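You operate a simulated robot arm through the tools that you are given. There is no shell and no other tool.

You are at the controls of a simulated robot arm. One attempt, no reset.

JOB
Run the card on top of the glue unit through it, at the width on the stripe sign.
Fine: lower the glue wheel for the run and raise it again; draw the sliding plate back, leave the card on it and the knob at that width.
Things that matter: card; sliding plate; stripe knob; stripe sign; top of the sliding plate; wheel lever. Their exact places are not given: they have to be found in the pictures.

The check looks at the end state, three seconds after you hand in, the way a careful person would. Anything else that was tipped, shoved, dropped, spilled or broken makes it a failure.

ROBOT AND FRAMES
A 7-joint arm with a three-finger gripper on a trunk, on a base that drives. Base frame: it is fixed to the floor where the robot stands at the start and does not move with it; the origin is under the middle of the robot, x ahead of it, y to its left, z up. Lengths are in mm, angles in degrees, forces in N, time in s.
With the tool pointing down near the work surface it reaches from about 140 to 880 mm from the robot's upright axis, wherever it stands. Its first joint turns from -166.0 to 166.0 degrees. Places, roughly: card [250, -2250, 250]; sliding plate [500, -2400, 900]; stripe knob [400, -2300, 1000]; stripe sign [700, -2200, 1000]; top of the sliding plate [500, -2400, 900]; wheel lever [300, -2300, 1100]. Payload 2.94 kg.
The tool frame sits at the grasp point between the pads (the TCP): z along the fingers, y along the line on which they close. The tips reach 30 mm beyond it. Largest opening 132 mm; the body of the gripper starts 107 mm behind the TCP.
Orientation is that of the tool frame in the base frame, as a unit quaternion [x, y, z, w]. With the fingers straight down and closing along the base's y, the tool's x points along the base's -x, its y along +y and its z along -z.

CONTROLS
- The arm moves only by the tool send_rows. Its argument "rows" is a list of rows, each a list of 7 numbers: the turn, a rotation vector about the tool's x, y, z in degrees, then the shift along the tool's x, y, z in mm, then the closure, from 0 (fully open) to 1 (shut). In form: [[rx, ry, rz, dx, dy, dz, claw], ...]. A call has 1 to 20 rows; each row shifts and turns the commanded pose from where the row before left it, along the tool's axes as they then stand. A row lasts 0.2 s, in which the tool goes at most 50 mm and 8.6 degrees; a call with a longer step from one row to the next is refused whole, and so is a gripper value outside its range. Where a pose cannot be reached the arm comes as near as it can. A force on the tool above 50 N (or 10 N above the force at the start of the call, whichever is more), or a blocked arm, ends the call early, and 0.2 s more pass. Each finger halts on what it meets, pressing with about 35 N; the grip force reading is that of the motor and also rises with nothing between the fingers. The clock runs only during rows and for 0.2 s after the last one: add rows that do not move to give the fingers time. The reply holds the time, the measured pose of the TCP, the force on the tool along the base axes, the opening and the grip force, in the units named above and with some noise, with the torque about the TCP (base axes, N m) and any sound that the robot's microphone picked up, and new pictures: "views" is both (left out), scene, wrist or none.
- Cameras (640 x 400 px; columns grow to the right, rows downward): "scene" is now at [58.8, 178.4, 1763.1]; the picture's right is [-0.14, -0.99, 0.00], its down [-0.58, 0.08, -0.81] and it looks along [0.80, -0.11, -0.59] (base axes); focal length 259 px, centre (320, 200). "wrist" rides on the gripper at [72, 3, -144] in the tool frame; the picture's right is [-0.04, 1.00, 0.00], its down [-0.88, -0.04, -0.48] and it looks along [-0.47, -0.02, 0.88] (tool axes); focal length 256 px, centre (320, 200).
- slide_trunk(by): slides the trunk up (or, below 0, down) by that many mm; the arm and the scene camera ride with it, the base frame stays. It gives what a move gives, with no picture.
- base_move(legs): drives the robot by 1 to 6 legs, each [ahead, left, turn to the left] in mm, mm and degrees, along the robot's own axes; the way and the turn of a leg run together, so that a leg with both is an arc; at most 1500 mm and 180 degrees a leg. The arm and the cameras ride along, it lands a little off, and it stops where it bumps. It gives what a move gives, and a new picture of the scene camera.
- turn_head(pan, tilt): turns the head with the scene camera to pan (to the left, within 143 degrees either way) and tilt (down, from -29 to 69), counted from straight ahead of the robot. It gives what a move gives, and a new picture of the scene camera.
- locate(camera, pixels): there is no depth. For up to 12 entries [column, row, z] of the newest picture of that camera ("zoom" is the newest enlarged one), the place [x, y] in the base frame at which the ray of that pixel passes the height z, good to about 3 mm. The clock stands still meanwhile.
- close_up(camera, box): a new picture of the part [left, top, right, bottom] of that camera's present view, enlarged. The clock stands still meanwhile.
- close_job(): hands the job in; it is judged then, once.

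Open the gripper and draw the arm clear of the work before you hand the job in, unless the task says otherwise.

The tools are called after "Emit:" as name(argument=value, ...) on one line, values as JSON. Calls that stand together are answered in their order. send_rows: Moves the arm, as the interface text tells. Its arguments: {"type":"object","properties":{"rows":{"type":"array"},"views":{"type":"string","enum":["both","scene","wrist","none"]}},"required":["rows"]} The other tools are called the same way: slide_trunk (by) slides the trunk up or down; base_move (legs) drives the base; turn_head (pan, tilt) turns the head that bears the scene camera; locate (camera, pixels) gives the place at which the rays of pixels pass given heights; close_up (camera, box) takes an enlarged picture of a part of a camera's view; close_job () hands the job in.

At the start:

```text
t: 0.0
ee_pos: [622.2, -29.7, 1129.9]
orientation: [0.0, 1.0, 0.0, -0.001]
force: [0.0, 0.0, -0.2]
ft_torque: [0.02, 0.01, -0.01]
finger_gap: 132.0
finger_force: 0.0
trunk travel left (down, up): [-250.0, 290.0]
robot x, y, heading: [-1.4, -1.4, 0.3]
head pan, tilt: [-8.0, 35.9]
```

scene: 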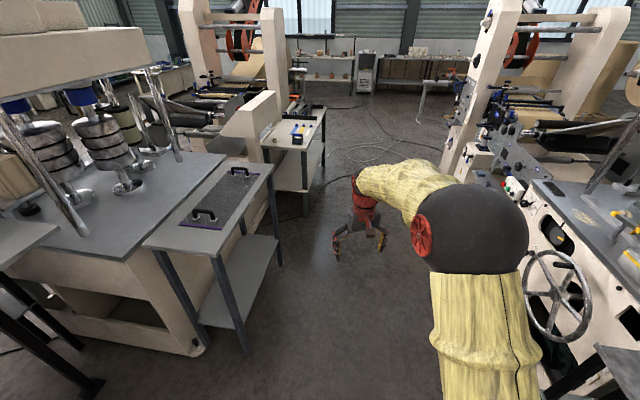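
wrist: 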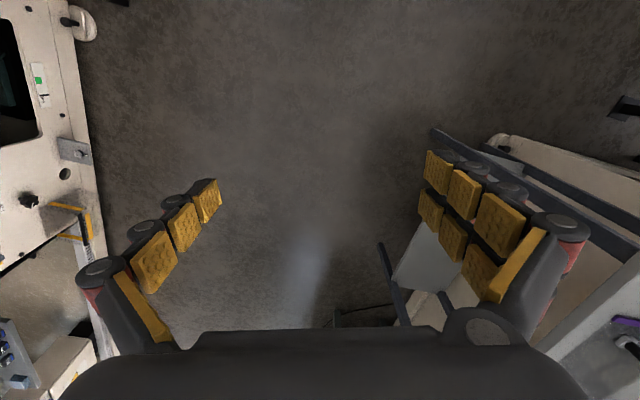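

The start picture shows an aisle between machines; the glue unit should be to the robot's right at about y=-2300. I turn the head right to look there.

Emit:
turn_head(pan=-80, tilt=30)

```text
t: 1.4
ee_pos: [624.4, -30.2, 1131.3]
orientation: [0.0, 1.0, 0.0, 0.0]
force: [0.2, 0.4, 0.7]
ft_torque: [0.01, 0.0, -0.01]
finger_gap: 131.8
finger_force: 0.1
trunk travel left (down, up): [-250.0, 290.0]
robot x, y, heading: [-1.2, -0.2, -0.0]
head pan, tilt: [-80.0, 30.0]
```

scene: 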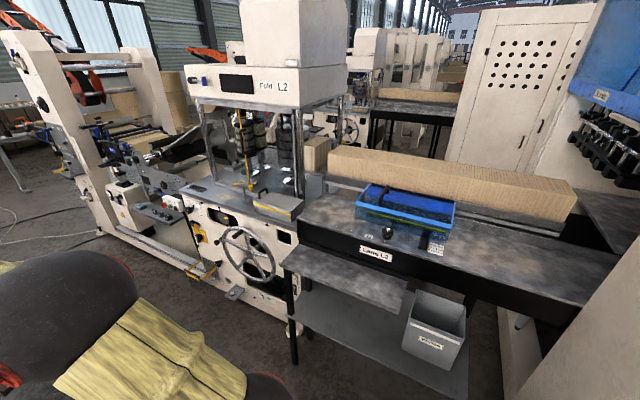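

A "Fold L2" press and a bench are nearby, in the way of y=-2300. I look up close at several parts, and locate pixels to map the surroundings.

Emit:
close_up(camera="scene", box=[170, 0, 410, 150])

Emit:
locate(camera="scene", pixels=[[290, 335, 0], [250, 255, 900], [350, 270, 900], [405, 210, 900], [430, 370, 0], [275, 200, 1000], [270, 85, 1200], [380, 80, 1000]])

Emit:
turn_head(pan=-120, tilt=30)

```text
2.67 times, centred on (290, 75) of scene
```

zoom: 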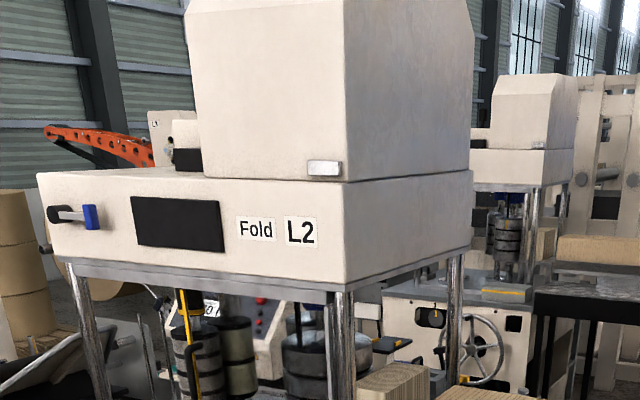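

```text
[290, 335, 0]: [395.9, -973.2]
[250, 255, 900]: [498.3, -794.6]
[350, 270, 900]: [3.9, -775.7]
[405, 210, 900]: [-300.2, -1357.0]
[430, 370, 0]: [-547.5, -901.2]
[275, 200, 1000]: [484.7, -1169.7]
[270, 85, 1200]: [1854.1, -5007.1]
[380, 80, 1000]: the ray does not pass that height
```

```text
t: 2.5
ee_pos: [623.2, -31.6, 1130.2]
orientation: [0.0, 1.0, 0.0, -0.001]
force: [-0.4, -0.1, 0.6]
ft_torque: [-0.01, 0.0, -0.01]
finger_gap: 131.9
finger_force: 0.1
trunk travel left (down, up): [-250.0, 290.0]
robot x, y, heading: [2.6, -0.7, -0.1]
head pan, tilt: [-120.0, 30.0]
```

scene: 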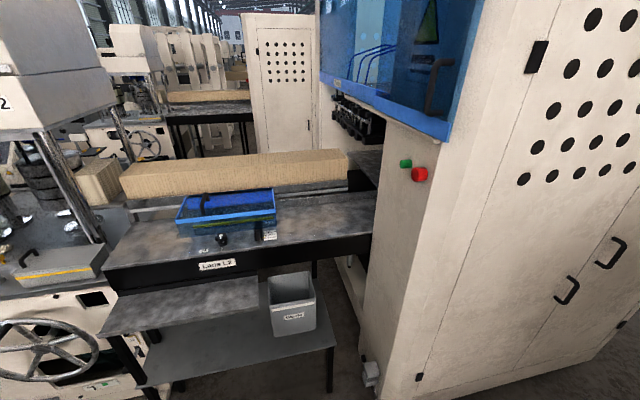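

The glue unit is not on this side; something with red lights and a sign stands behind Fold L2. I look for a way around: ahead-right first, then behind.

Emit:
turn_head(pan=-45, tilt=20)

Emit:
close_up(camera="scene", box=[320, 50, 640, 250])

Emit:
turn_head(pan=-143, tilt=25)

Emit:
turn_head(pan=140, tilt=25)

Emit:
turn_head(pan=0, tilt=15)

```text
t: 4.0
ee_pos: [623.7, -30.0, 1130.1]
orientation: [0.0, 1.0, 0.001, 0.0]
force: [0.4, -0.4, 0.0]
ft_torque: [-0.01, 0.02, 0.02]
finger_gap: 132.2
finger_force: 0.0
trunk travel left (down, up): [-250.0, 290.0]
robot x, y, heading: [-5.4, -2.7, -0.2]
head pan, tilt: [-45.0, 20.0]
```

scene: 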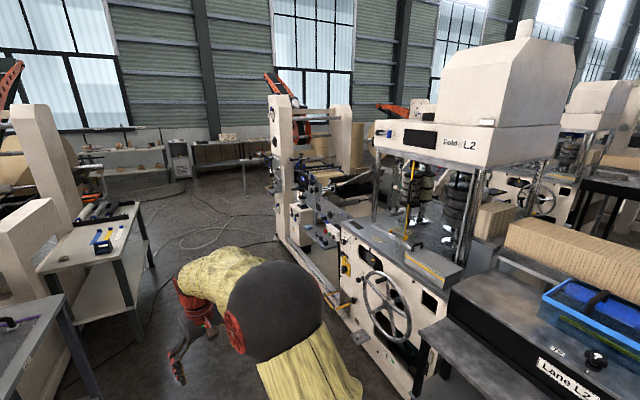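

```text
2.00 times, centred on (480, 150) of scene
```

zoom: 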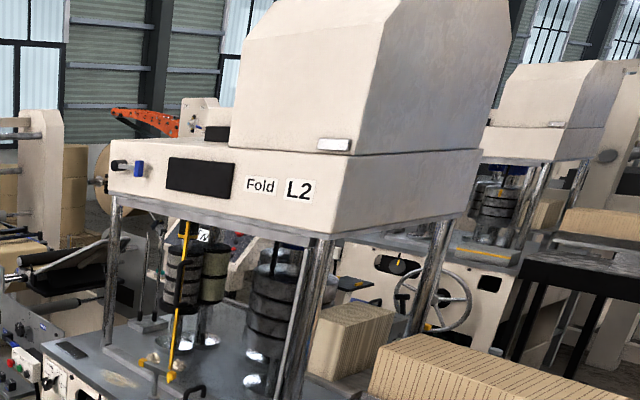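

```text
t: 5.7
ee_pos: [621.4, -30.6, 1130.3]
orientation: [0.0, 1.0, 0.0, 0.0]
force: [0.4, -1.5, 0.0]
ft_torque: [0.02, 0.0, -0.02]
finger_gap: 132.1
finger_force: 0.1
trunk travel left (down, up): [-250.0, 290.0]
robot x, y, heading: [0.2, -2.4, 0.2]
head pan, tilt: [-143.0, 25.0]
```

scene: 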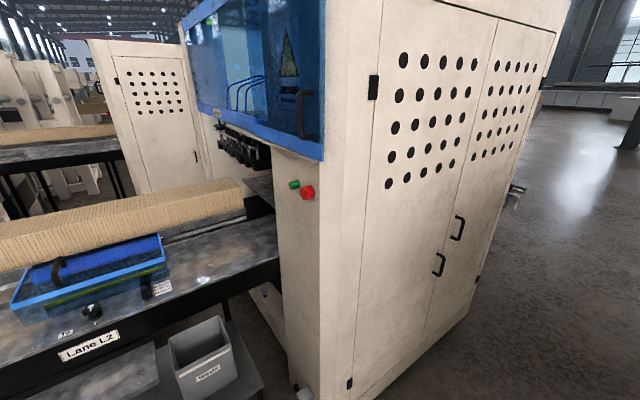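

```text
t: 9.6
ee_pos: [622.8, -29.5, 1131.2]
orientation: [0.0, 1.0, 0.0, 0.0]
force: [0.4, 0.5, -0.1]
ft_torque: [0.05, 0.01, 0.0]
finger_gap: 131.9
finger_force: 0.0
trunk travel left (down, up): [-250.0, 290.0]
robot x, y, heading: [2.0, -1.3, 0.2]
head pan, tilt: [140.0, 25.0]
```

scene: 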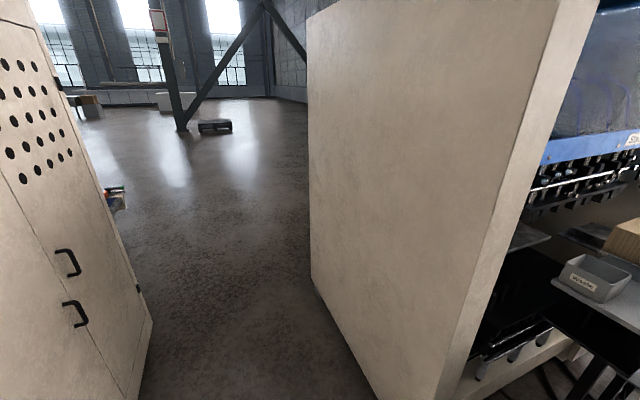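

```text
t: 11.8
ee_pos: [622.7, -30.4, 1129.6]
orientation: [0.0, 1.0, 0.0, 0.0]
force: [0.3, 0.4, -0.9]
ft_torque: [-0.01, -0.02, 0.01]
finger_gap: 131.8
finger_force: 0.0
trunk travel left (down, up): [-250.0, 290.0]
robot x, y, heading: [0.5, 3.3, -0.2]
head pan, tilt: [0.0, 15.0]
```

scene: 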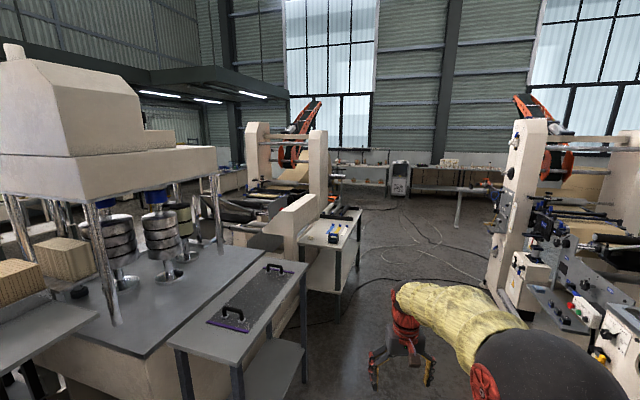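

The back end of the aisle (behind the robot) is open floor past two cabinets. I measure floor corners there to plan a route around line L2.

Emit:
turn_head(pan=143, tilt=30)

Emit:
locate(camera="scene", pixels=[[150, 290, 0], [310, 255, 0], [340, 330, 0], [125, 370, 0], [200, 100, 0], [230, 150, 0]])

Emit:
turn_head(pan=-143, tilt=35)

Emit:
locate(camera="scene", pixels=[[365, 380, 0], [470, 270, 0], [500, 230, 0], [560, 200, 0], [300, 350, 0], [600, 100, 0]])

```text
t: 14.1
ee_pos: [623.6, -29.9, 1130.7]
orientation: [0.0, 1.0, 0.0, 0.0]
force: [0.7, 0.0, 0.1]
ft_torque: [0.0, -0.01, -0.01]
finger_gap: 132.2
finger_force: 0.0
trunk travel left (down, up): [-250.0, 290.0]
robot x, y, heading: [3.4, 1.2, -0.0]
head pan, tilt: [143.0, 30.0]
```

scene: 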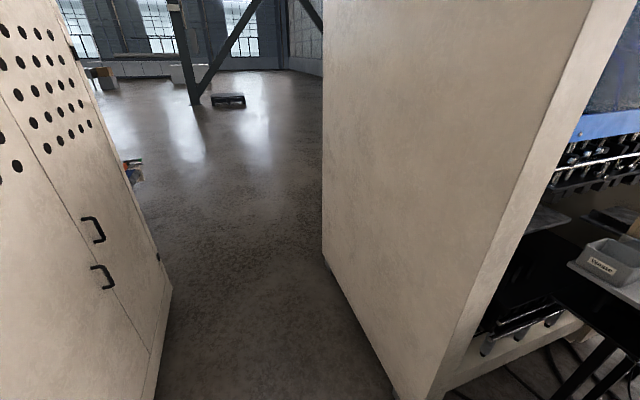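

```text
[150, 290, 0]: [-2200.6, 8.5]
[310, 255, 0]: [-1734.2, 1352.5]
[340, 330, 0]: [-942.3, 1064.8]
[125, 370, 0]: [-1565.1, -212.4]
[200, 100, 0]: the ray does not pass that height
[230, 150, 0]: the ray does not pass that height
```

```text
t: 18.0
ee_pos: [622.2, -29.8, 1131.0]
orientation: [0.001, 1.0, 0.0, 0.0]
force: [0.0, 0.0, 0.9]
ft_torque: [-0.05, 0.0, -0.03]
finger_gap: 132.0
finger_force: 0.1
trunk travel left (down, up): [-250.0, 290.0]
robot x, y, heading: [-2.2, 0.7, -0.1]
head pan, tilt: [-143.0, 35.0]
```

scene: 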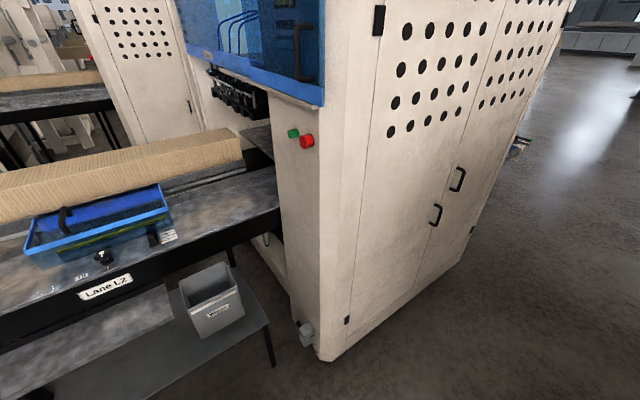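

```text
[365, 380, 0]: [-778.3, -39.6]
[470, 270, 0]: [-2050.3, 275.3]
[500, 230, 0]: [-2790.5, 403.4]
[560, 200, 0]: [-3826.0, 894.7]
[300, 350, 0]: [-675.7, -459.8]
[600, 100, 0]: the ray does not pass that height
```

I need cleaner floor points of the cabinet base edges before driving, so I locate exact corners in this view.

Emit:
locate(camera="scene", pixels=[[320, 360, 0], [400, 303, 0], [458, 256, 0], [272, 366, 0], [520, 150, 0], [630, 95, 0]])

Emit:
turn_head(pan=143, tilt=45)

```text
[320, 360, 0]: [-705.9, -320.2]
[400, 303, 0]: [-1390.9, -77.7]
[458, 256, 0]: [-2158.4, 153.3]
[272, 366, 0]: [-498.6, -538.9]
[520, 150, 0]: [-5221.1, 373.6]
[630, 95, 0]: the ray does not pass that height
```

```text
t: 22.0
ee_pos: [624.0, -29.5, 1130.6]
orientation: [0.001, 1.0, 0.0, 0.0]
force: [0.9, 0.6, -0.3]
ft_torque: [0.03, 0.04, -0.04]
finger_gap: 132.0
finger_force: 0.1
trunk travel left (down, up): [-250.0, 290.0]
robot x, y, heading: [2.3, -0.5, 0.0]
head pan, tilt: [143.0, 45.0]
```

scene: 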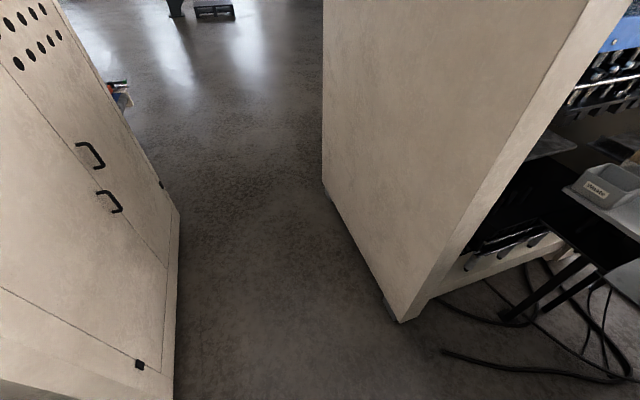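

Emit:
locate(camera="scene", pixels=[[325, 190, 0], [400, 322, 0], [440, 298, 0], [180, 220, 0], [175, 398, 0], [445, 350, 0]])

Emit:
turn_head(pan=90, tilt=50)

Emit:
turn_head(pan=-90, tilt=55)

```text
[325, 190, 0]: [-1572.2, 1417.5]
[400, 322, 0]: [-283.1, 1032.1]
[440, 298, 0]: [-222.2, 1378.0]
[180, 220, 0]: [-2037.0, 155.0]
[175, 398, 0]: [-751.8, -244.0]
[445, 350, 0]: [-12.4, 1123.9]
```

```text
t: 23.2
ee_pos: [622.7, -30.6, 1130.2]
orientation: [0.0, 1.0, 0.0, 0.0]
force: [0.2, 0.1, -0.3]
ft_torque: [0.0, 0.01, 0.01]
finger_gap: 132.0
finger_force: 0.0
trunk travel left (down, up): [-250.0, 290.0]
robot x, y, heading: [-2.0, -3.0, -0.2]
head pan, tilt: [90.0, 50.0]
```

scene: 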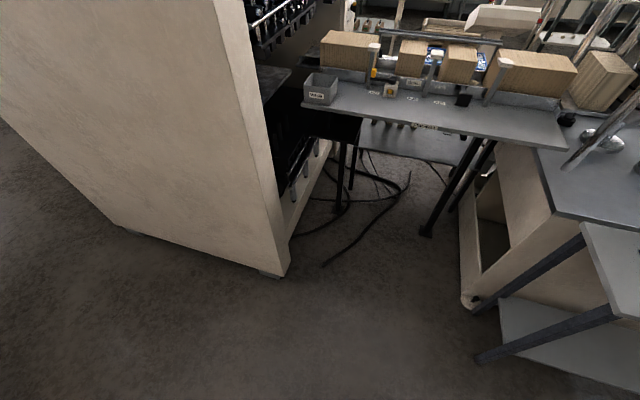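

```text
t: 25.9
ee_pos: [623.3, -30.2, 1129.8]
orientation: [0.0, 1.0, -0.001, 0.0]
force: [-0.4, -0.3, -0.2]
ft_torque: [-0.02, -0.01, -0.02]
finger_gap: 132.1
finger_force: 0.1
trunk travel left (down, up): [-250.0, 290.0]
robot x, y, heading: [-1.8, -1.0, 0.0]
head pan, tilt: [-90.0, 55.0]
```

scene: 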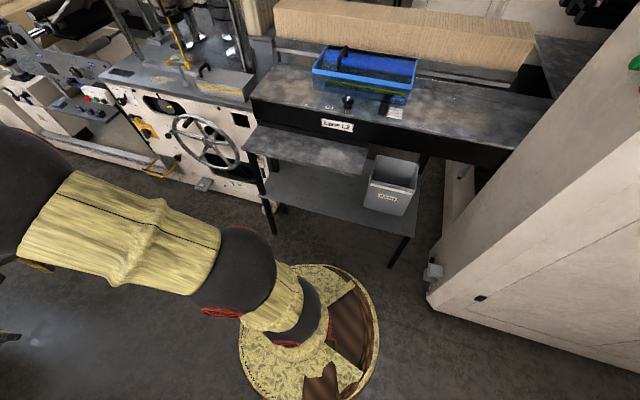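

The lines are tilted about -18° to the base frame, and the cabinets leave a ~1.4 m aisle. I raise the trunk to look over the L2 line toward (450,-2300).

Emit:
slide_trunk(by=290)

Emit:
turn_head(pan=-80, tilt=20)

Emit:
close_up(camera="scene", box=[180, 100, 420, 250])

Emit:
close_up(camera="scene", box=[320, 0, 560, 150])

```text
t: 28.8
ee_pos: [622.9, -29.5, 1420.7]
orientation: [0.0, 1.0, 0.001, 0.001]
force: [-0.7, -0.2, -0.5]
ft_torque: [-0.01, 0.01, -0.02]
finger_gap: 132.0
finger_force: 0.1
trunk travel left (down, up): [-540.0, 0.0]
robot x, y, heading: [-2.5, -2.8, 0.2]
head pan, tilt: [-90.0, 55.0]
```

```text
t: 29.8
ee_pos: [623.0, -29.8, 1420.3]
orientation: [0.0, 1.0, -0.001, 0.0]
force: [0.4, -0.7, -0.2]
ft_torque: [0.01, 0.01, -0.03]
finger_gap: 132.1
finger_force: 0.1
trunk travel left (down, up): [-540.0, 0.0]
robot x, y, heading: [2.0, 0.7, -0.0]
head pan, tilt: [-80.0, 20.0]
```

scene: 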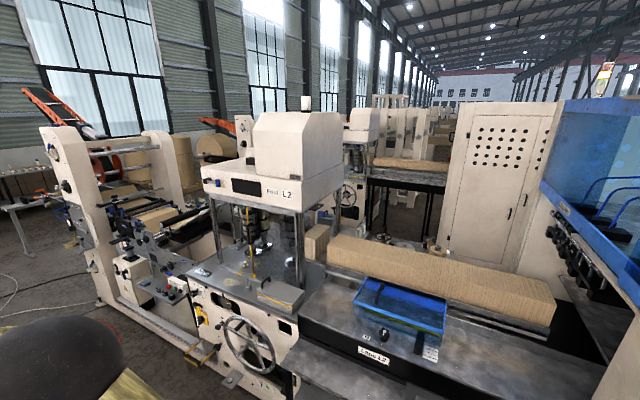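

```text
2.67 times, centred on (300, 175) of scene
```

zoom: 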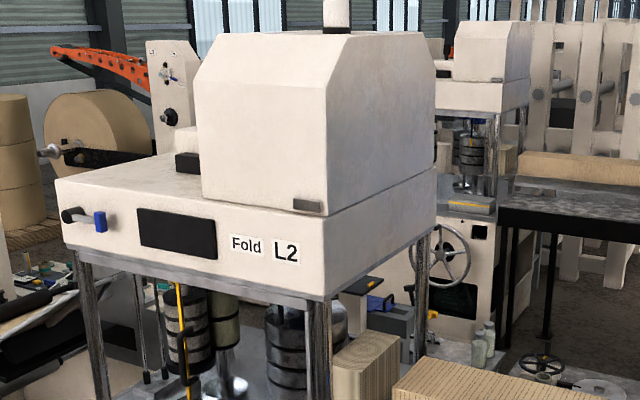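

```text
2.67 times, centred on (440, 75) of scene
```

zoom: 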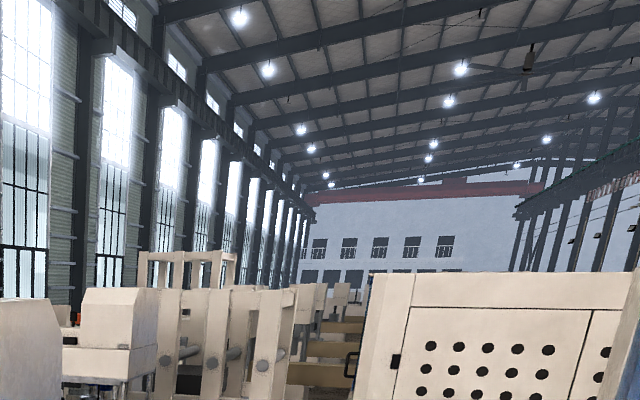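

Behind Fold L2 there's a white thing with a blue handle and, nearby, jars and a small wheel, in the next aisle (L2–L3). I align with the lines, then back out of this aisle in the middle.

Emit:
base_move(legs=[[0, 150, 0], [0, 0, -18], [-1450, 0, 0], [-1450, 0, 0]])

Emit:
turn_head(pan=-90, tilt=25)

```text
t: 45.7
ee_pos: [-2162.3, 791.6, 1421.6]
orientation: [0.146, 0.989, 0.0, 0.0]
force: [-0.7, -0.4, 1.0]
ft_torque: [0.02, 0.01, 0.01]
finger_gap: 131.7
finger_force: 0.2
trunk travel left (down, up): [-540.0, 0.0]
robot x, y, heading: [-2748.1, 998.3, -16.7]
head pan, tilt: [-80.0, 20.0]
```

scene: 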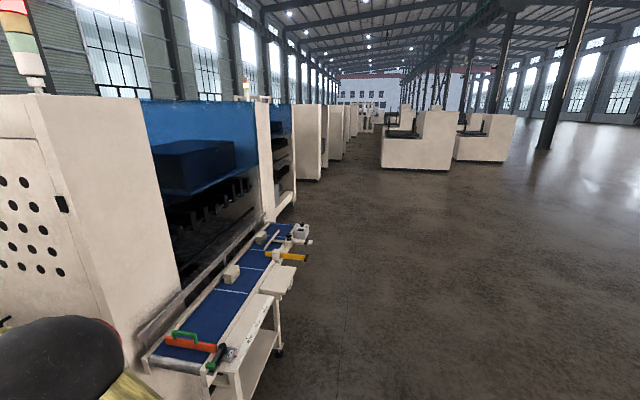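

```text
t: 46.4
ee_pos: [-2161.1, 790.8, 1420.1]
orientation: [0.145, 0.989, 0.0, -0.001]
force: [-0.1, 0.3, 0.5]
ft_torque: [-0.01, 0.01, 0.01]
finger_gap: 131.9
finger_force: 0.1
trunk travel left (down, up): [-540.0, 0.0]
robot x, y, heading: [-2749.4, 1001.7, -16.7]
head pan, tilt: [-90.0, 25.0]
```

scene: 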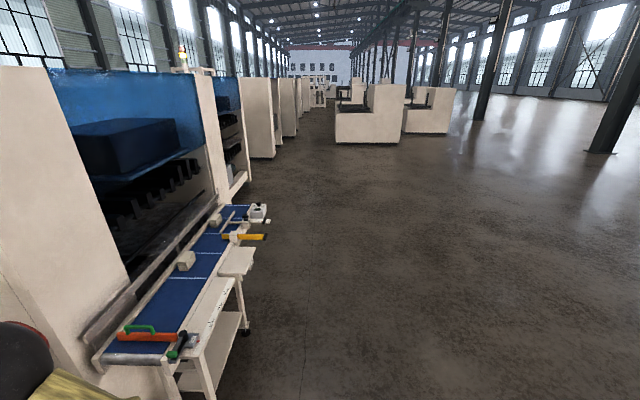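

A blue belt table sticks out behind line L2. I locate its corners and the cabinets beyond before going around it.

Emit:
locate(camera="scene", pixels=[[100, 360, 850], [190, 350, 850], [250, 270, 800], [268, 222, 850], [246, 330, 0], [275, 157, 0], [336, 140, 0], [398, 142, 0], [250, 185, 0]])

Emit:
turn_head(pan=-140, tilt=30)

```text
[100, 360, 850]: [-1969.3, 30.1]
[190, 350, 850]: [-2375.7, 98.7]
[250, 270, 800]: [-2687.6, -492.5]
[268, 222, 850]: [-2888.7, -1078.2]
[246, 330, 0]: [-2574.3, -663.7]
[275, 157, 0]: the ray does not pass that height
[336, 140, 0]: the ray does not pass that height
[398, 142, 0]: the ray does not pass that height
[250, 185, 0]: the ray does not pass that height
```

```text
t: 47.6
ee_pos: [-2162.3, 790.2, 1420.3]
orientation: [0.145, 0.989, 0.0, 0.0]
force: [0.0, -0.6, -0.4]
ft_torque: [0.0, 0.0, 0.01]
finger_gap: 132.2
finger_force: 0.0
trunk travel left (down, up): [-540.0, 0.0]
robot x, y, heading: [-2751.1, 998.9, -16.6]
head pan, tilt: [-140.0, 30.0]
```

scene: 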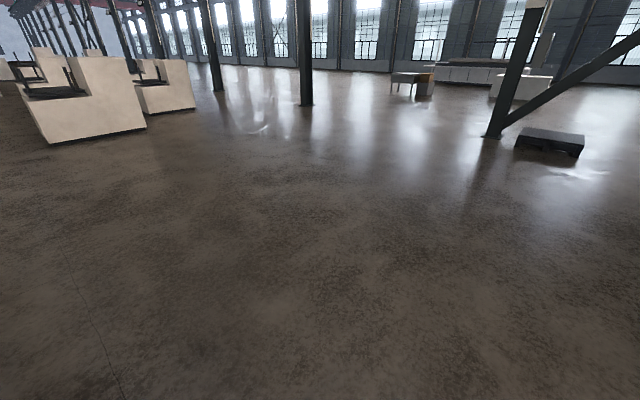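

The floor behind is open; belt table reaches u≈-2430 along the line axis. I back 400 mm more and strafe right 2000 mm, then look into the next aisle.

Emit:
base_move(legs=[[-450, 0, 0], [0, -1400, 0], [0, -800, 0]])

Emit:
turn_head(pan=-10, tilt=25)

```text
t: 60.8
ee_pos: [-3245.8, -1203.0, 1420.3]
orientation: [0.16, 0.987, 0.0, 0.0]
force: [-1.1, 0.0, 0.7]
ft_torque: [0.01, -0.02, 0.03]
finger_gap: 131.9
finger_force: 0.1
trunk travel left (down, up): [-540.0, 0.0]
robot x, y, heading: [-3826.6, -974.7, -18.3]
head pan, tilt: [-140.0, 30.0]
```

scene: 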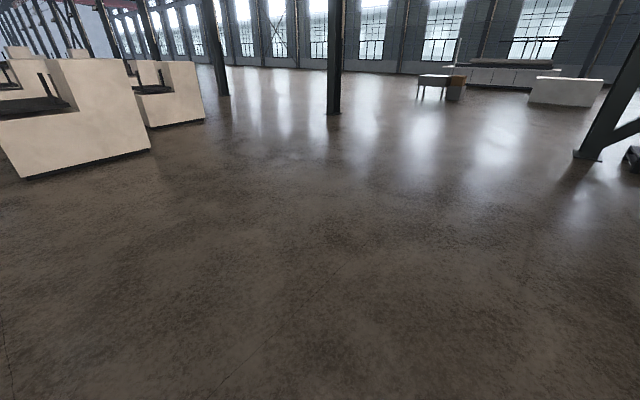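

```text
t: 62.9
ee_pos: [-3245.5, -1203.0, 1419.5]
orientation: [0.16, 0.987, 0.0, 0.0]
force: [-0.3, -0.2, -0.6]
ft_torque: [0.0, 0.0, -0.02]
finger_gap: 132.0
finger_force: 0.1
trunk travel left (down, up): [-540.0, 0.0]
robot x, y, heading: [-3831.6, -974.0, -18.5]
head pan, tilt: [-10.0, 25.0]
```

scene: 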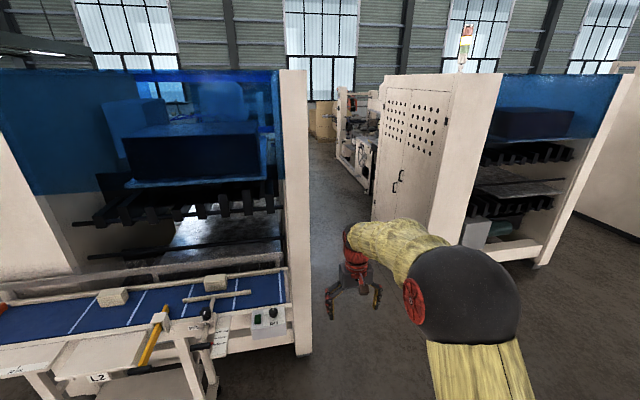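

The L2–L3 aisle opens between pixel (300,355) and (375,220). I measure the corners at floor level.

Emit:
locate(camera="scene", pixels=[[303, 356, 0], [372, 218, 0], [456, 245, 0], [345, 190, 0], [190, 380, 800], [283, 320, 850]])

Emit:
close_up(camera="scene", box=[280, 60, 440, 160])

```text
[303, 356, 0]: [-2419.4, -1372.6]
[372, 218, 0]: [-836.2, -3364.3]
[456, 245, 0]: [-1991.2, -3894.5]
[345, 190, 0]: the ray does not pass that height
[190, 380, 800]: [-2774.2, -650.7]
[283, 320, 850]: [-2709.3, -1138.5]
```

```text
4.00 times, centred on (360, 110) of scene
```

zoom: 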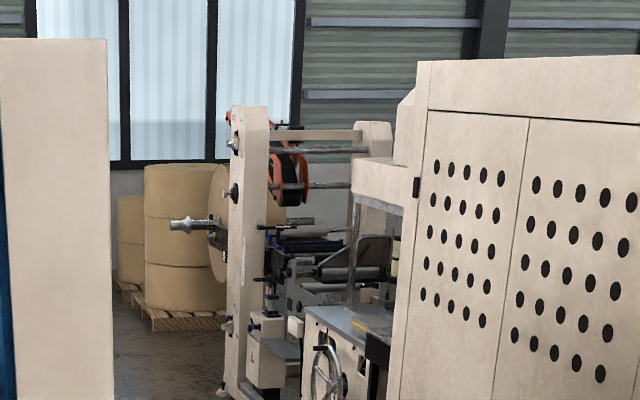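

The aisle runs between v≈-2040 (L2 back) and v≈-3460 (L3 front). I strafe right to its middle and drive ahead 1500.

Emit:
base_move(legs=[[0, -680, 0.7], [1300, 0, 0]])

Emit:
turn_head(pan=20, tilt=25)

```text
t: 72.6
ee_pos: [-2234.8, -2216.2, 1419.5]
orientation: [0.152, 0.988, 0.0, 0.0]
force: [-0.3, 0.0, -0.9]
ft_torque: [0.02, 0.01, -0.01]
finger_gap: 131.9
finger_force: 0.2
trunk travel left (down, up): [-540.0, 0.0]
robot x, y, heading: [-2822.3, -1997.6, -17.7]
head pan, tilt: [-10.0, 25.0]
```

scene: 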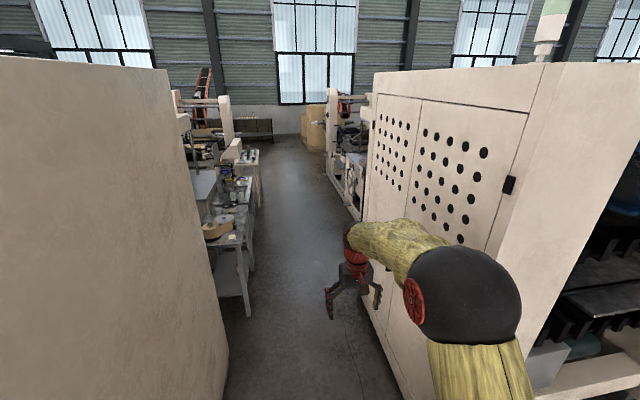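

```text
t: 73.6
ee_pos: [-2235.5, -2215.8, 1420.1]
orientation: [0.152, 0.988, -0.001, 0.0]
force: [-0.3, 0.3, 0.4]
ft_torque: [-0.02, 0.03, 0.02]
finger_gap: 132.1
finger_force: 0.0
trunk travel left (down, up): [-540.0, 0.0]
robot x, y, heading: [-2820.2, -2000.0, -17.4]
head pan, tilt: [20.0, 25.0]
```

scene: 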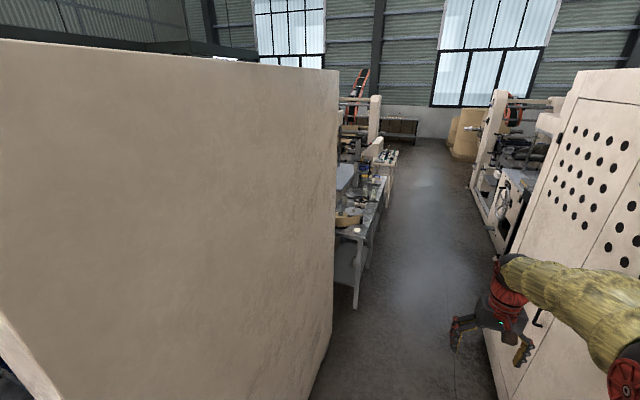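

The aisle is clear ahead with work tables along the left (L2 back side). I zoom in on those and measure corners.

Emit:
close_up(camera="scene", box=[300, 110, 460, 210])

Emit:
locate(camera="scene", pixels=[[330, 330, 0], [355, 305, 0], [312, 398, 0], [505, 400, 0], [500, 250, 0], [360, 235, 900]])

```text
4.00 times, centred on (380, 160) of scene
```

zoom: 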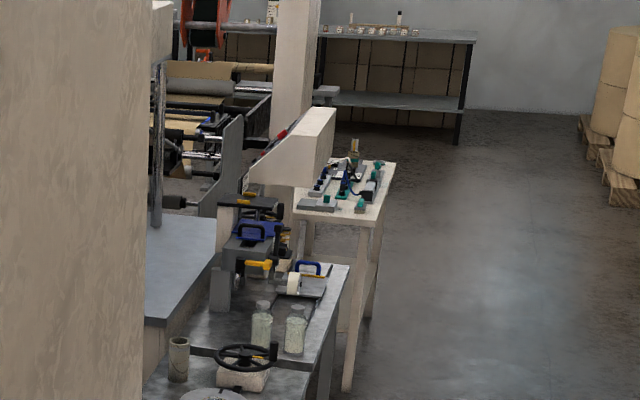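

```text
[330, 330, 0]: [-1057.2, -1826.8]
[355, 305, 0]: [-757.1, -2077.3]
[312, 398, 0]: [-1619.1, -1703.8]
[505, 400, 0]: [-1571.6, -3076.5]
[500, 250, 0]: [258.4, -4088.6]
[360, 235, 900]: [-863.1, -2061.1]
```

The glue unit (blue handle, yellow lever, slide with blue handle) stands on the table on the left, about u≈1000. I drive ahead 2600 along the aisle's middle.

Emit:
base_move(legs=[[1300, 0, 0], [1200, 0, 0]])

Emit:
turn_head(pan=50, tilt=35)

Emit:
close_up(camera="scene", box=[160, 100, 480, 300])

```text
t: 85.6
ee_pos: [136.9, -2896.2, 1420.7]
orientation: [0.137, 0.991, 0.0, 0.0]
force: [0.2, -0.1, 0.1]
ft_torque: [0.01, 0.0, 0.0]
finger_gap: 131.8
finger_force: 0.1
trunk travel left (down, up): [-540.0, 0.0]
robot x, y, heading: [-458.0, -2703.5, -15.6]
head pan, tilt: [20.0, 25.0]
```

scene: 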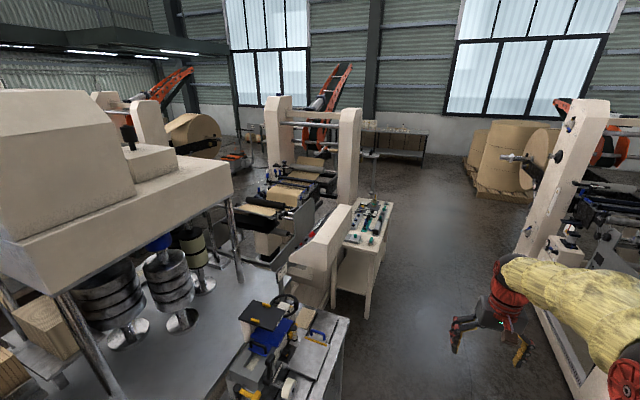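

```text
t: 86.6
ee_pos: [134.8, -2895.0, 1420.4]
orientation: [0.137, 0.991, 0.0, 0.0]
force: [0.5, 0.2, -0.1]
ft_torque: [-0.04, -0.02, -0.03]
finger_gap: 132.1
finger_force: 0.0
trunk travel left (down, up): [-540.0, 0.0]
robot x, y, heading: [-459.6, -2695.1, -16.0]
head pan, tilt: [50.0, 35.0]
```

scene: 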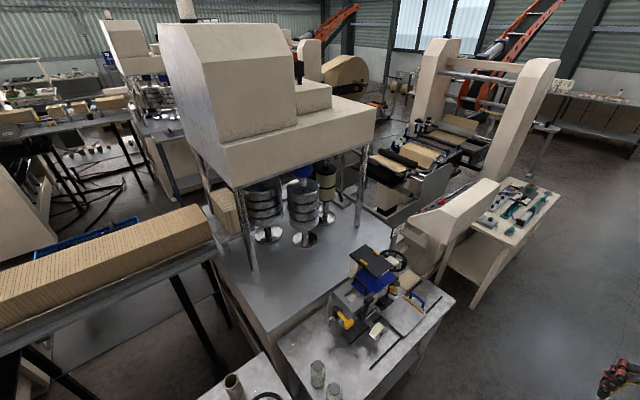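

```text
2.00 times, centred on (320, 200) of scene
```

zoom: 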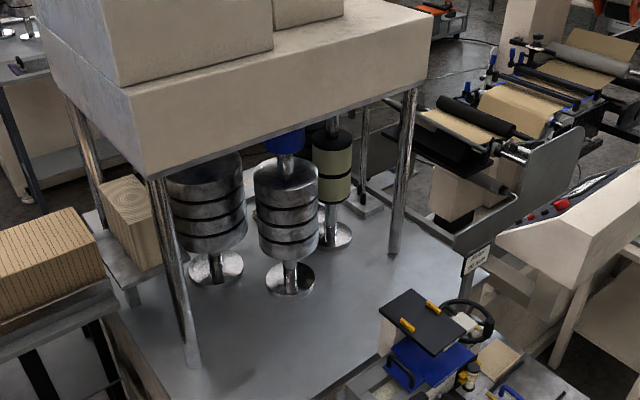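

The unit is at pixel (370,300). I take close-ups of it and of the sign at (400,228).

Emit:
close_up(camera="scene", box=[300, 230, 460, 330])

Emit:
close_up(camera="scene", box=[300, 280, 460, 380])

Emit:
close_up(camera="scene", box=[370, 210, 434, 250])

Emit:
locate(camera="scene", pixels=[[372, 398, 900], [455, 303, 900], [278, 345, 900], [500, 180, 950], [370, 265, 1100], [348, 320, 1000]])

```text
4.00 times, centred on (380, 280) of scene
```

zoom: 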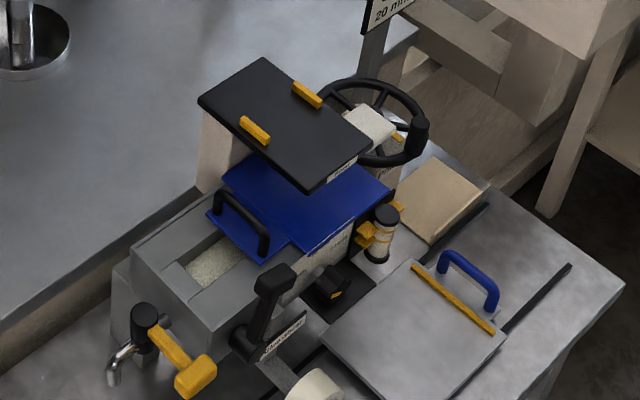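

```text
4.00 times, centred on (380, 330) of scene
```

zoom: 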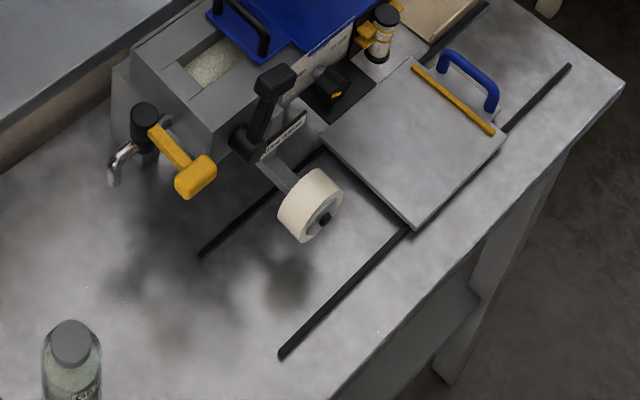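

```text
10.00 times, centred on (402, 230) of scene
```

zoom: 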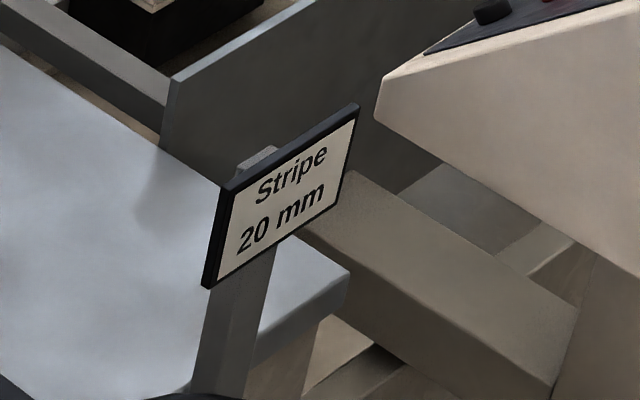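

```text
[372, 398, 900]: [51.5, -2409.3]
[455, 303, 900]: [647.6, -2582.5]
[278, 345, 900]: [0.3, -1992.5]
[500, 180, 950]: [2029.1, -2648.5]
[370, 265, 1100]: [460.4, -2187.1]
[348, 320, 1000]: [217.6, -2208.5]
```

Sign reads "Stripe 20 mm". The unit has a yellow lever, a black knob, a slide plate with a blue handle. I retract the arm, then drive ahead and turn left to face it.

Emit:
send_rows(rows=[[0, 0, 0, 40, 0, 0, 0], [0, 0, 0, 40, 0, 0, 0], [0, 0, 0, 40, 0, 0, 0], [0, 0, 0, 40, 0, 0, 0], [0, 0, 0, 40, 0, 0, 0], [0, 0, 0, 40, 0, 0, 0]], views="none")

Emit:
base_move(legs=[[650, 0, 0], [0, 0, 89]])

Emit:
turn_head(pan=0, tilt=50)

```text
t: 88.0
ee_pos: [-97.9, -2832.6, 1423.3]
orientation: [0.138, 0.99, 0.0, 0.0]
force: [-1.1, 0.7, 0.4]
ft_torque: [-0.04, -0.07, -0.01]
finger_gap: 131.9
finger_force: 0.1
trunk travel left (down, up): [-540.0, 0.0]
robot x, y, heading: [-457.2, -2697.6, -15.7]
head pan, tilt: [50.0, 35.0]
```

```text
t: 95.5
ee_pos: [306.4, -2514.1, 1420.8]
orientation: [-0.606, 0.795, 0.001, 0.0]
force: [-1.2, 0.2, 0.8]
ft_torque: [0.01, 0.0, -0.01]
finger_gap: 132.0
finger_force: 0.0
trunk travel left (down, up): [-540.0, 0.0]
robot x, y, heading: [177.1, -2876.8, 74.4]
head pan, tilt: [50.0, 35.0]
```

scene: 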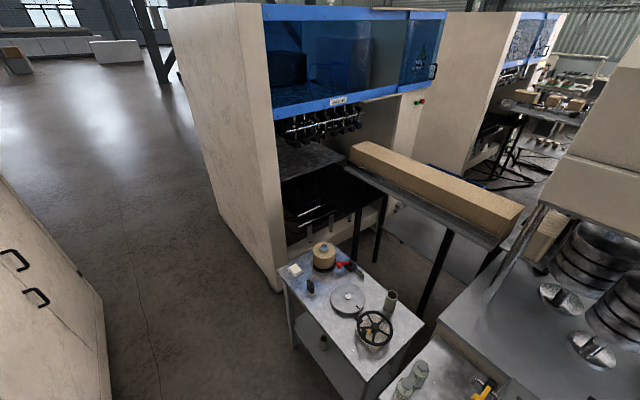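

```text
t: 96.6
ee_pos: [307.5, -2513.8, 1421.8]
orientation: [-0.607, 0.795, 0.0, 0.001]
force: [0.7, 0.7, -0.1]
ft_torque: [0.02, -0.01, -0.01]
finger_gap: 132.0
finger_force: 0.0
trunk travel left (down, up): [-540.0, 0.0]
robot x, y, heading: [172.4, -2875.0, 74.9]
head pan, tilt: [0.0, 50.0]
```

scene: 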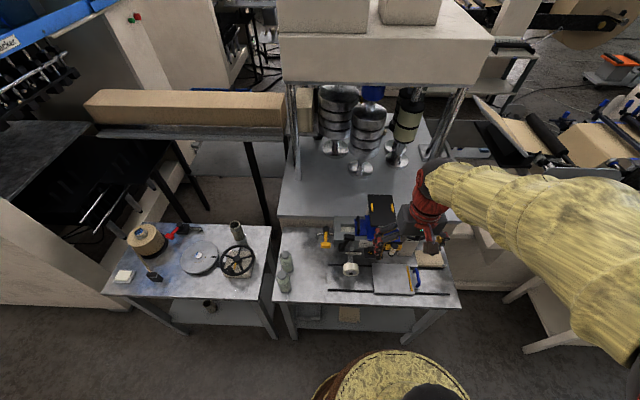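

A tan card lies on the lower shelf at (348,313) and another thing at (430,260) by the unit; the arm blocks the unit. I zoom in on both.

Emit:
close_up(camera="scene", box=[290, 260, 450, 360])

Emit:
close_up(camera="scene", box=[300, 180, 460, 280])

Emit:
locate(camera="scene", pixels=[[348, 313, 250], [348, 313, 300], [430, 260, 900], [282, 310, 900], [460, 306, 900], [275, 228, 900], [400, 215, 1100]])

```text
4.00 times, centred on (370, 310) of scene
```

zoom: 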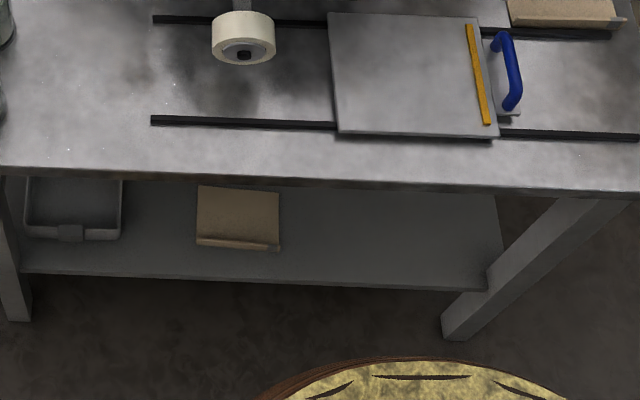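

```text
4.00 times, centred on (380, 230) of scene
```

zoom: 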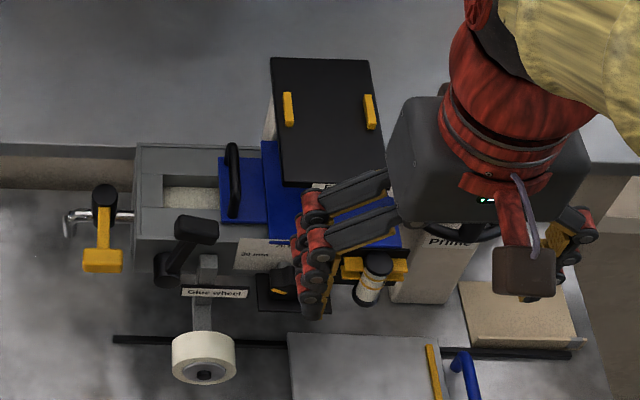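

```text
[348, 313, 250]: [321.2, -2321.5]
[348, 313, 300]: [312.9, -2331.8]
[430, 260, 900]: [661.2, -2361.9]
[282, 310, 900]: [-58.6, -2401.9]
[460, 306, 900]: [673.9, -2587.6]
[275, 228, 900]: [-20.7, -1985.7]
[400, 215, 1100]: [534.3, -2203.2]
```

The shelf card matches the rough place (z≈250). I take a wrist view and move the arm right so that the unit's top can be seen.

Emit:
send_rows(rows=[[0, 0, 0, 30, 40, 0, 0], [0, 0, 0, 30, 40, 0, 0], [0, 0, 0, 20, 40, 0, 0], [0, 0, 0, 20, 40, 0, 0], [0, 0, 0, 0, 40, 0, 0], [0, 0, 0, 0, 40, 0, 0], [0, 0, 0, 0, 40, 0, 0]])

```text
t: 98.2
ee_pos: [8.1, -2533.1, 1421.9]
orientation: [-0.606, 0.795, -0.001, 0.0]
force: [-0.7, 0.5, -0.3]
ft_torque: [-0.06, -0.04, 0.01]
finger_gap: 132.0
finger_force: 0.1
trunk travel left (down, up): [-540.0, 0.0]
robot x, y, heading: [175.8, -2873.6, 74.8]
head pan, tilt: [0.0, 50.0]
```

scene: 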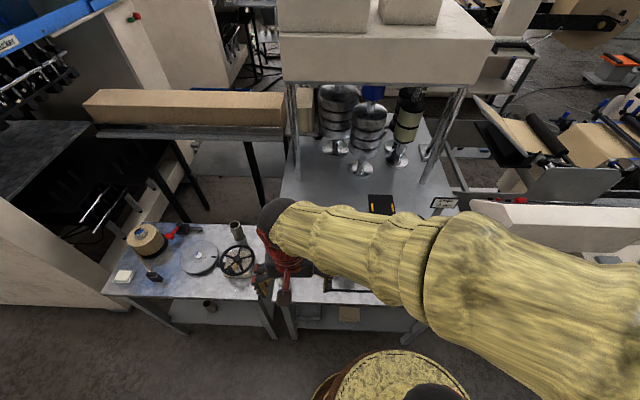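
wrist: 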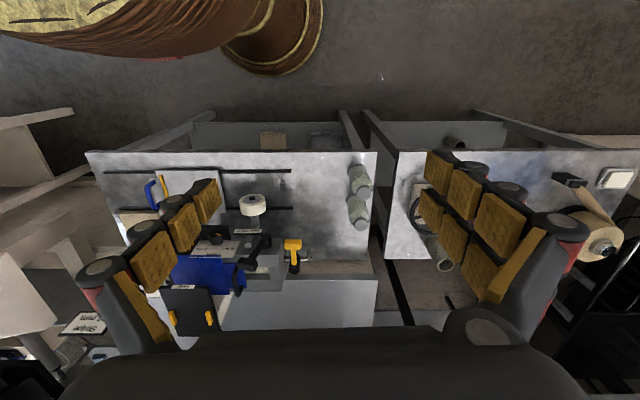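

The wrist camera sees the whole unit from above. I zoom in there.

Emit:
close_up(camera="wrist", box=[80, 150, 320, 300])

Emit:
close_up(camera="wrist", box=[140, 180, 300, 280])

Emit:
close_up(camera="wrist", box=[100, 240, 260, 340])

Emit:
close_up(camera="wrist", box=[240, 110, 320, 160])

```text
2.67 times, centred on (200, 225) of wrist
```

zoom: 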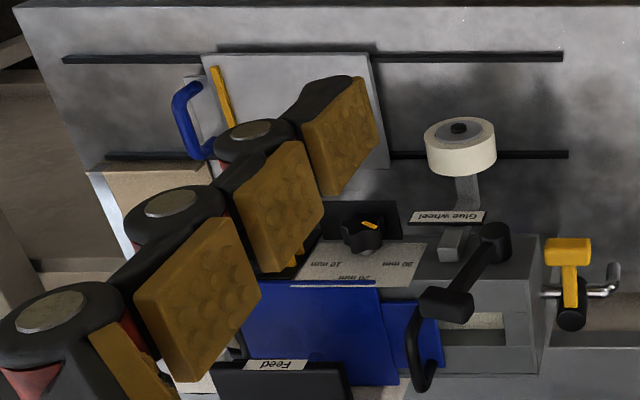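

```text
4.00 times, centred on (220, 230) of wrist
```

zoom: 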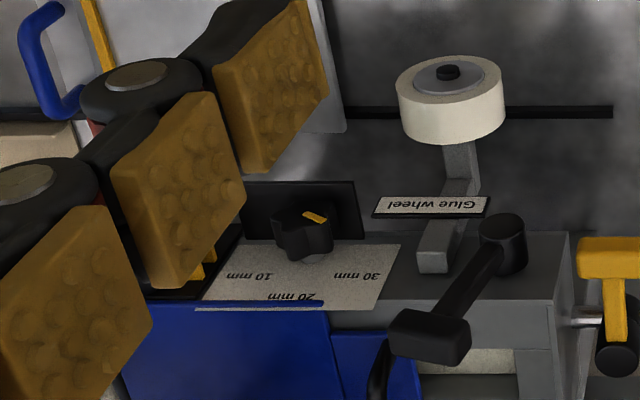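

```text
4.00 times, centred on (180, 290) of wrist
```

zoom: 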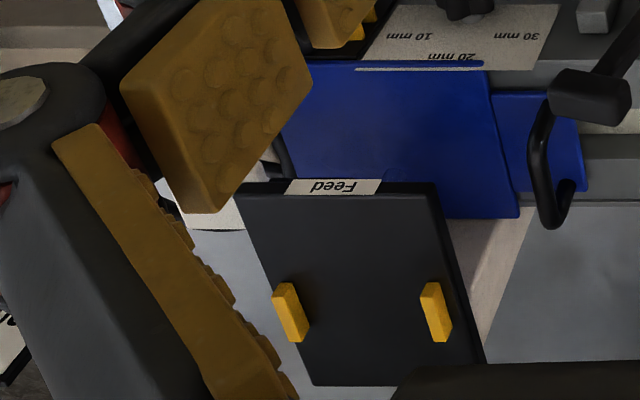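

```text
8.00 times, centred on (280, 135) of wrist
```

zoom: 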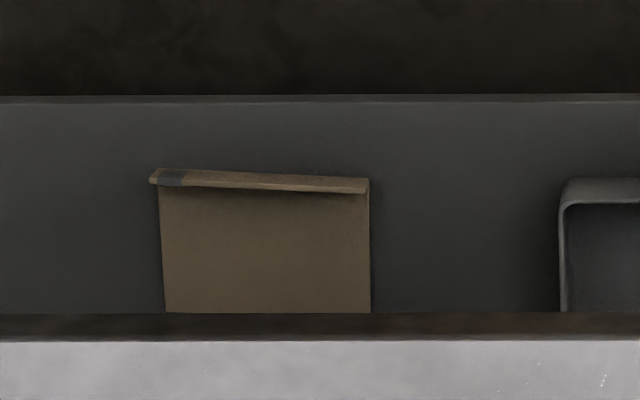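

The "Feed" tray on top is empty; the card with a raised front lip lies on the lower shelf, as the rough place says. I back off a little and lower the trunk to see it well.

Emit:
base_move(legs=[[-250, 0, 0]])

Emit:
slide_trunk(by=-540)

Emit:
turn_head(pan=-15, tilt=45)

```text
t: 100.0
ee_pos: [-58.2, -2777.0, 1422.4]
orientation: [-0.61, 0.793, 0.0, 0.001]
force: [0.0, -1.3, 0.5]
ft_torque: [0.08, -0.05, -0.01]
finger_gap: 131.9
finger_force: 0.1
trunk travel left (down, up): [-540.0, 0.0]
robot x, y, heading: [105.2, -3114.8, 75.1]
head pan, tilt: [0.0, 50.0]
```

scene: 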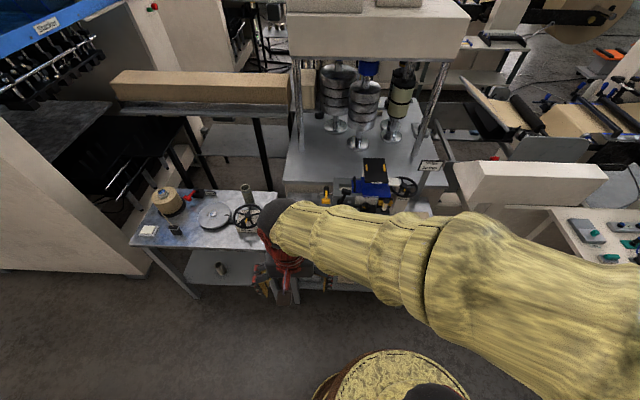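

```text
refused: -540 is not a number from -400 to 400
```

```text
t: 100.8
ee_pos: [-57.1, -2775.3, 1421.7]
orientation: [-0.609, 0.793, 0.0, 0.0]
force: [0.3, -0.1, -0.3]
ft_torque: [0.02, 0.0, -0.04]
finger_gap: 131.9
finger_force: 0.1
trunk travel left (down, up): [-540.0, 0.0]
robot x, y, heading: [110.4, -3112.8, 75.0]
head pan, tilt: [-15.0, 45.0]
```

scene: 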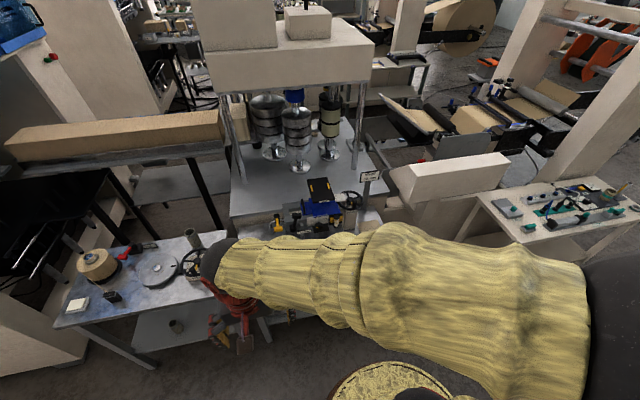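

Trunk moves are limited to 400 per call; the arm (TCP v≈-2665) is clear of the table edge, so I lower in two steps and look.

Emit:
slide_trunk(by=-400)

Emit:
turn_head(pan=0, tilt=45)

```text
t: 104.7
ee_pos: [-56.9, -2774.1, 1022.5]
orientation: [-0.61, 0.793, 0.0, 0.0]
force: [-0.3, -0.2, 0.4]
ft_torque: [0.02, -0.01, -0.02]
finger_gap: 132.1
finger_force: 0.0
trunk travel left (down, up): [-140.0, 400.0]
robot x, y, heading: [111.4, -3114.3, 75.2]
head pan, tilt: [-15.0, 45.0]
```

```text
t: 105.4
ee_pos: [-57.1, -2775.3, 1023.2]
orientation: [-0.61, 0.793, 0.0, -0.001]
force: [0.1, 0.0, -0.5]
ft_torque: [0.0, 0.0, -0.03]
finger_gap: 132.1
finger_force: 0.0
trunk travel left (down, up): [-140.0, 400.0]
robot x, y, heading: [106.9, -3113.7, 75.0]
head pan, tilt: [0.0, 45.0]
```

scene: 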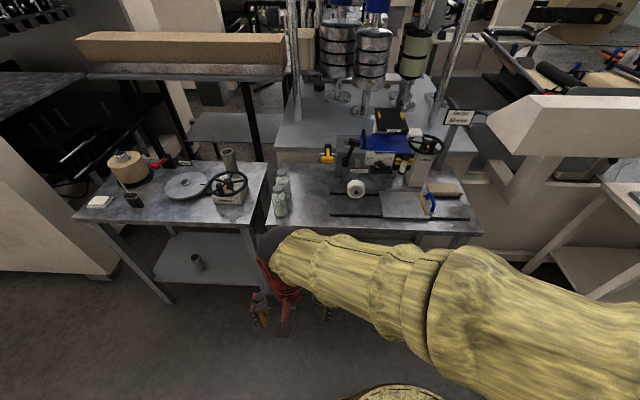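

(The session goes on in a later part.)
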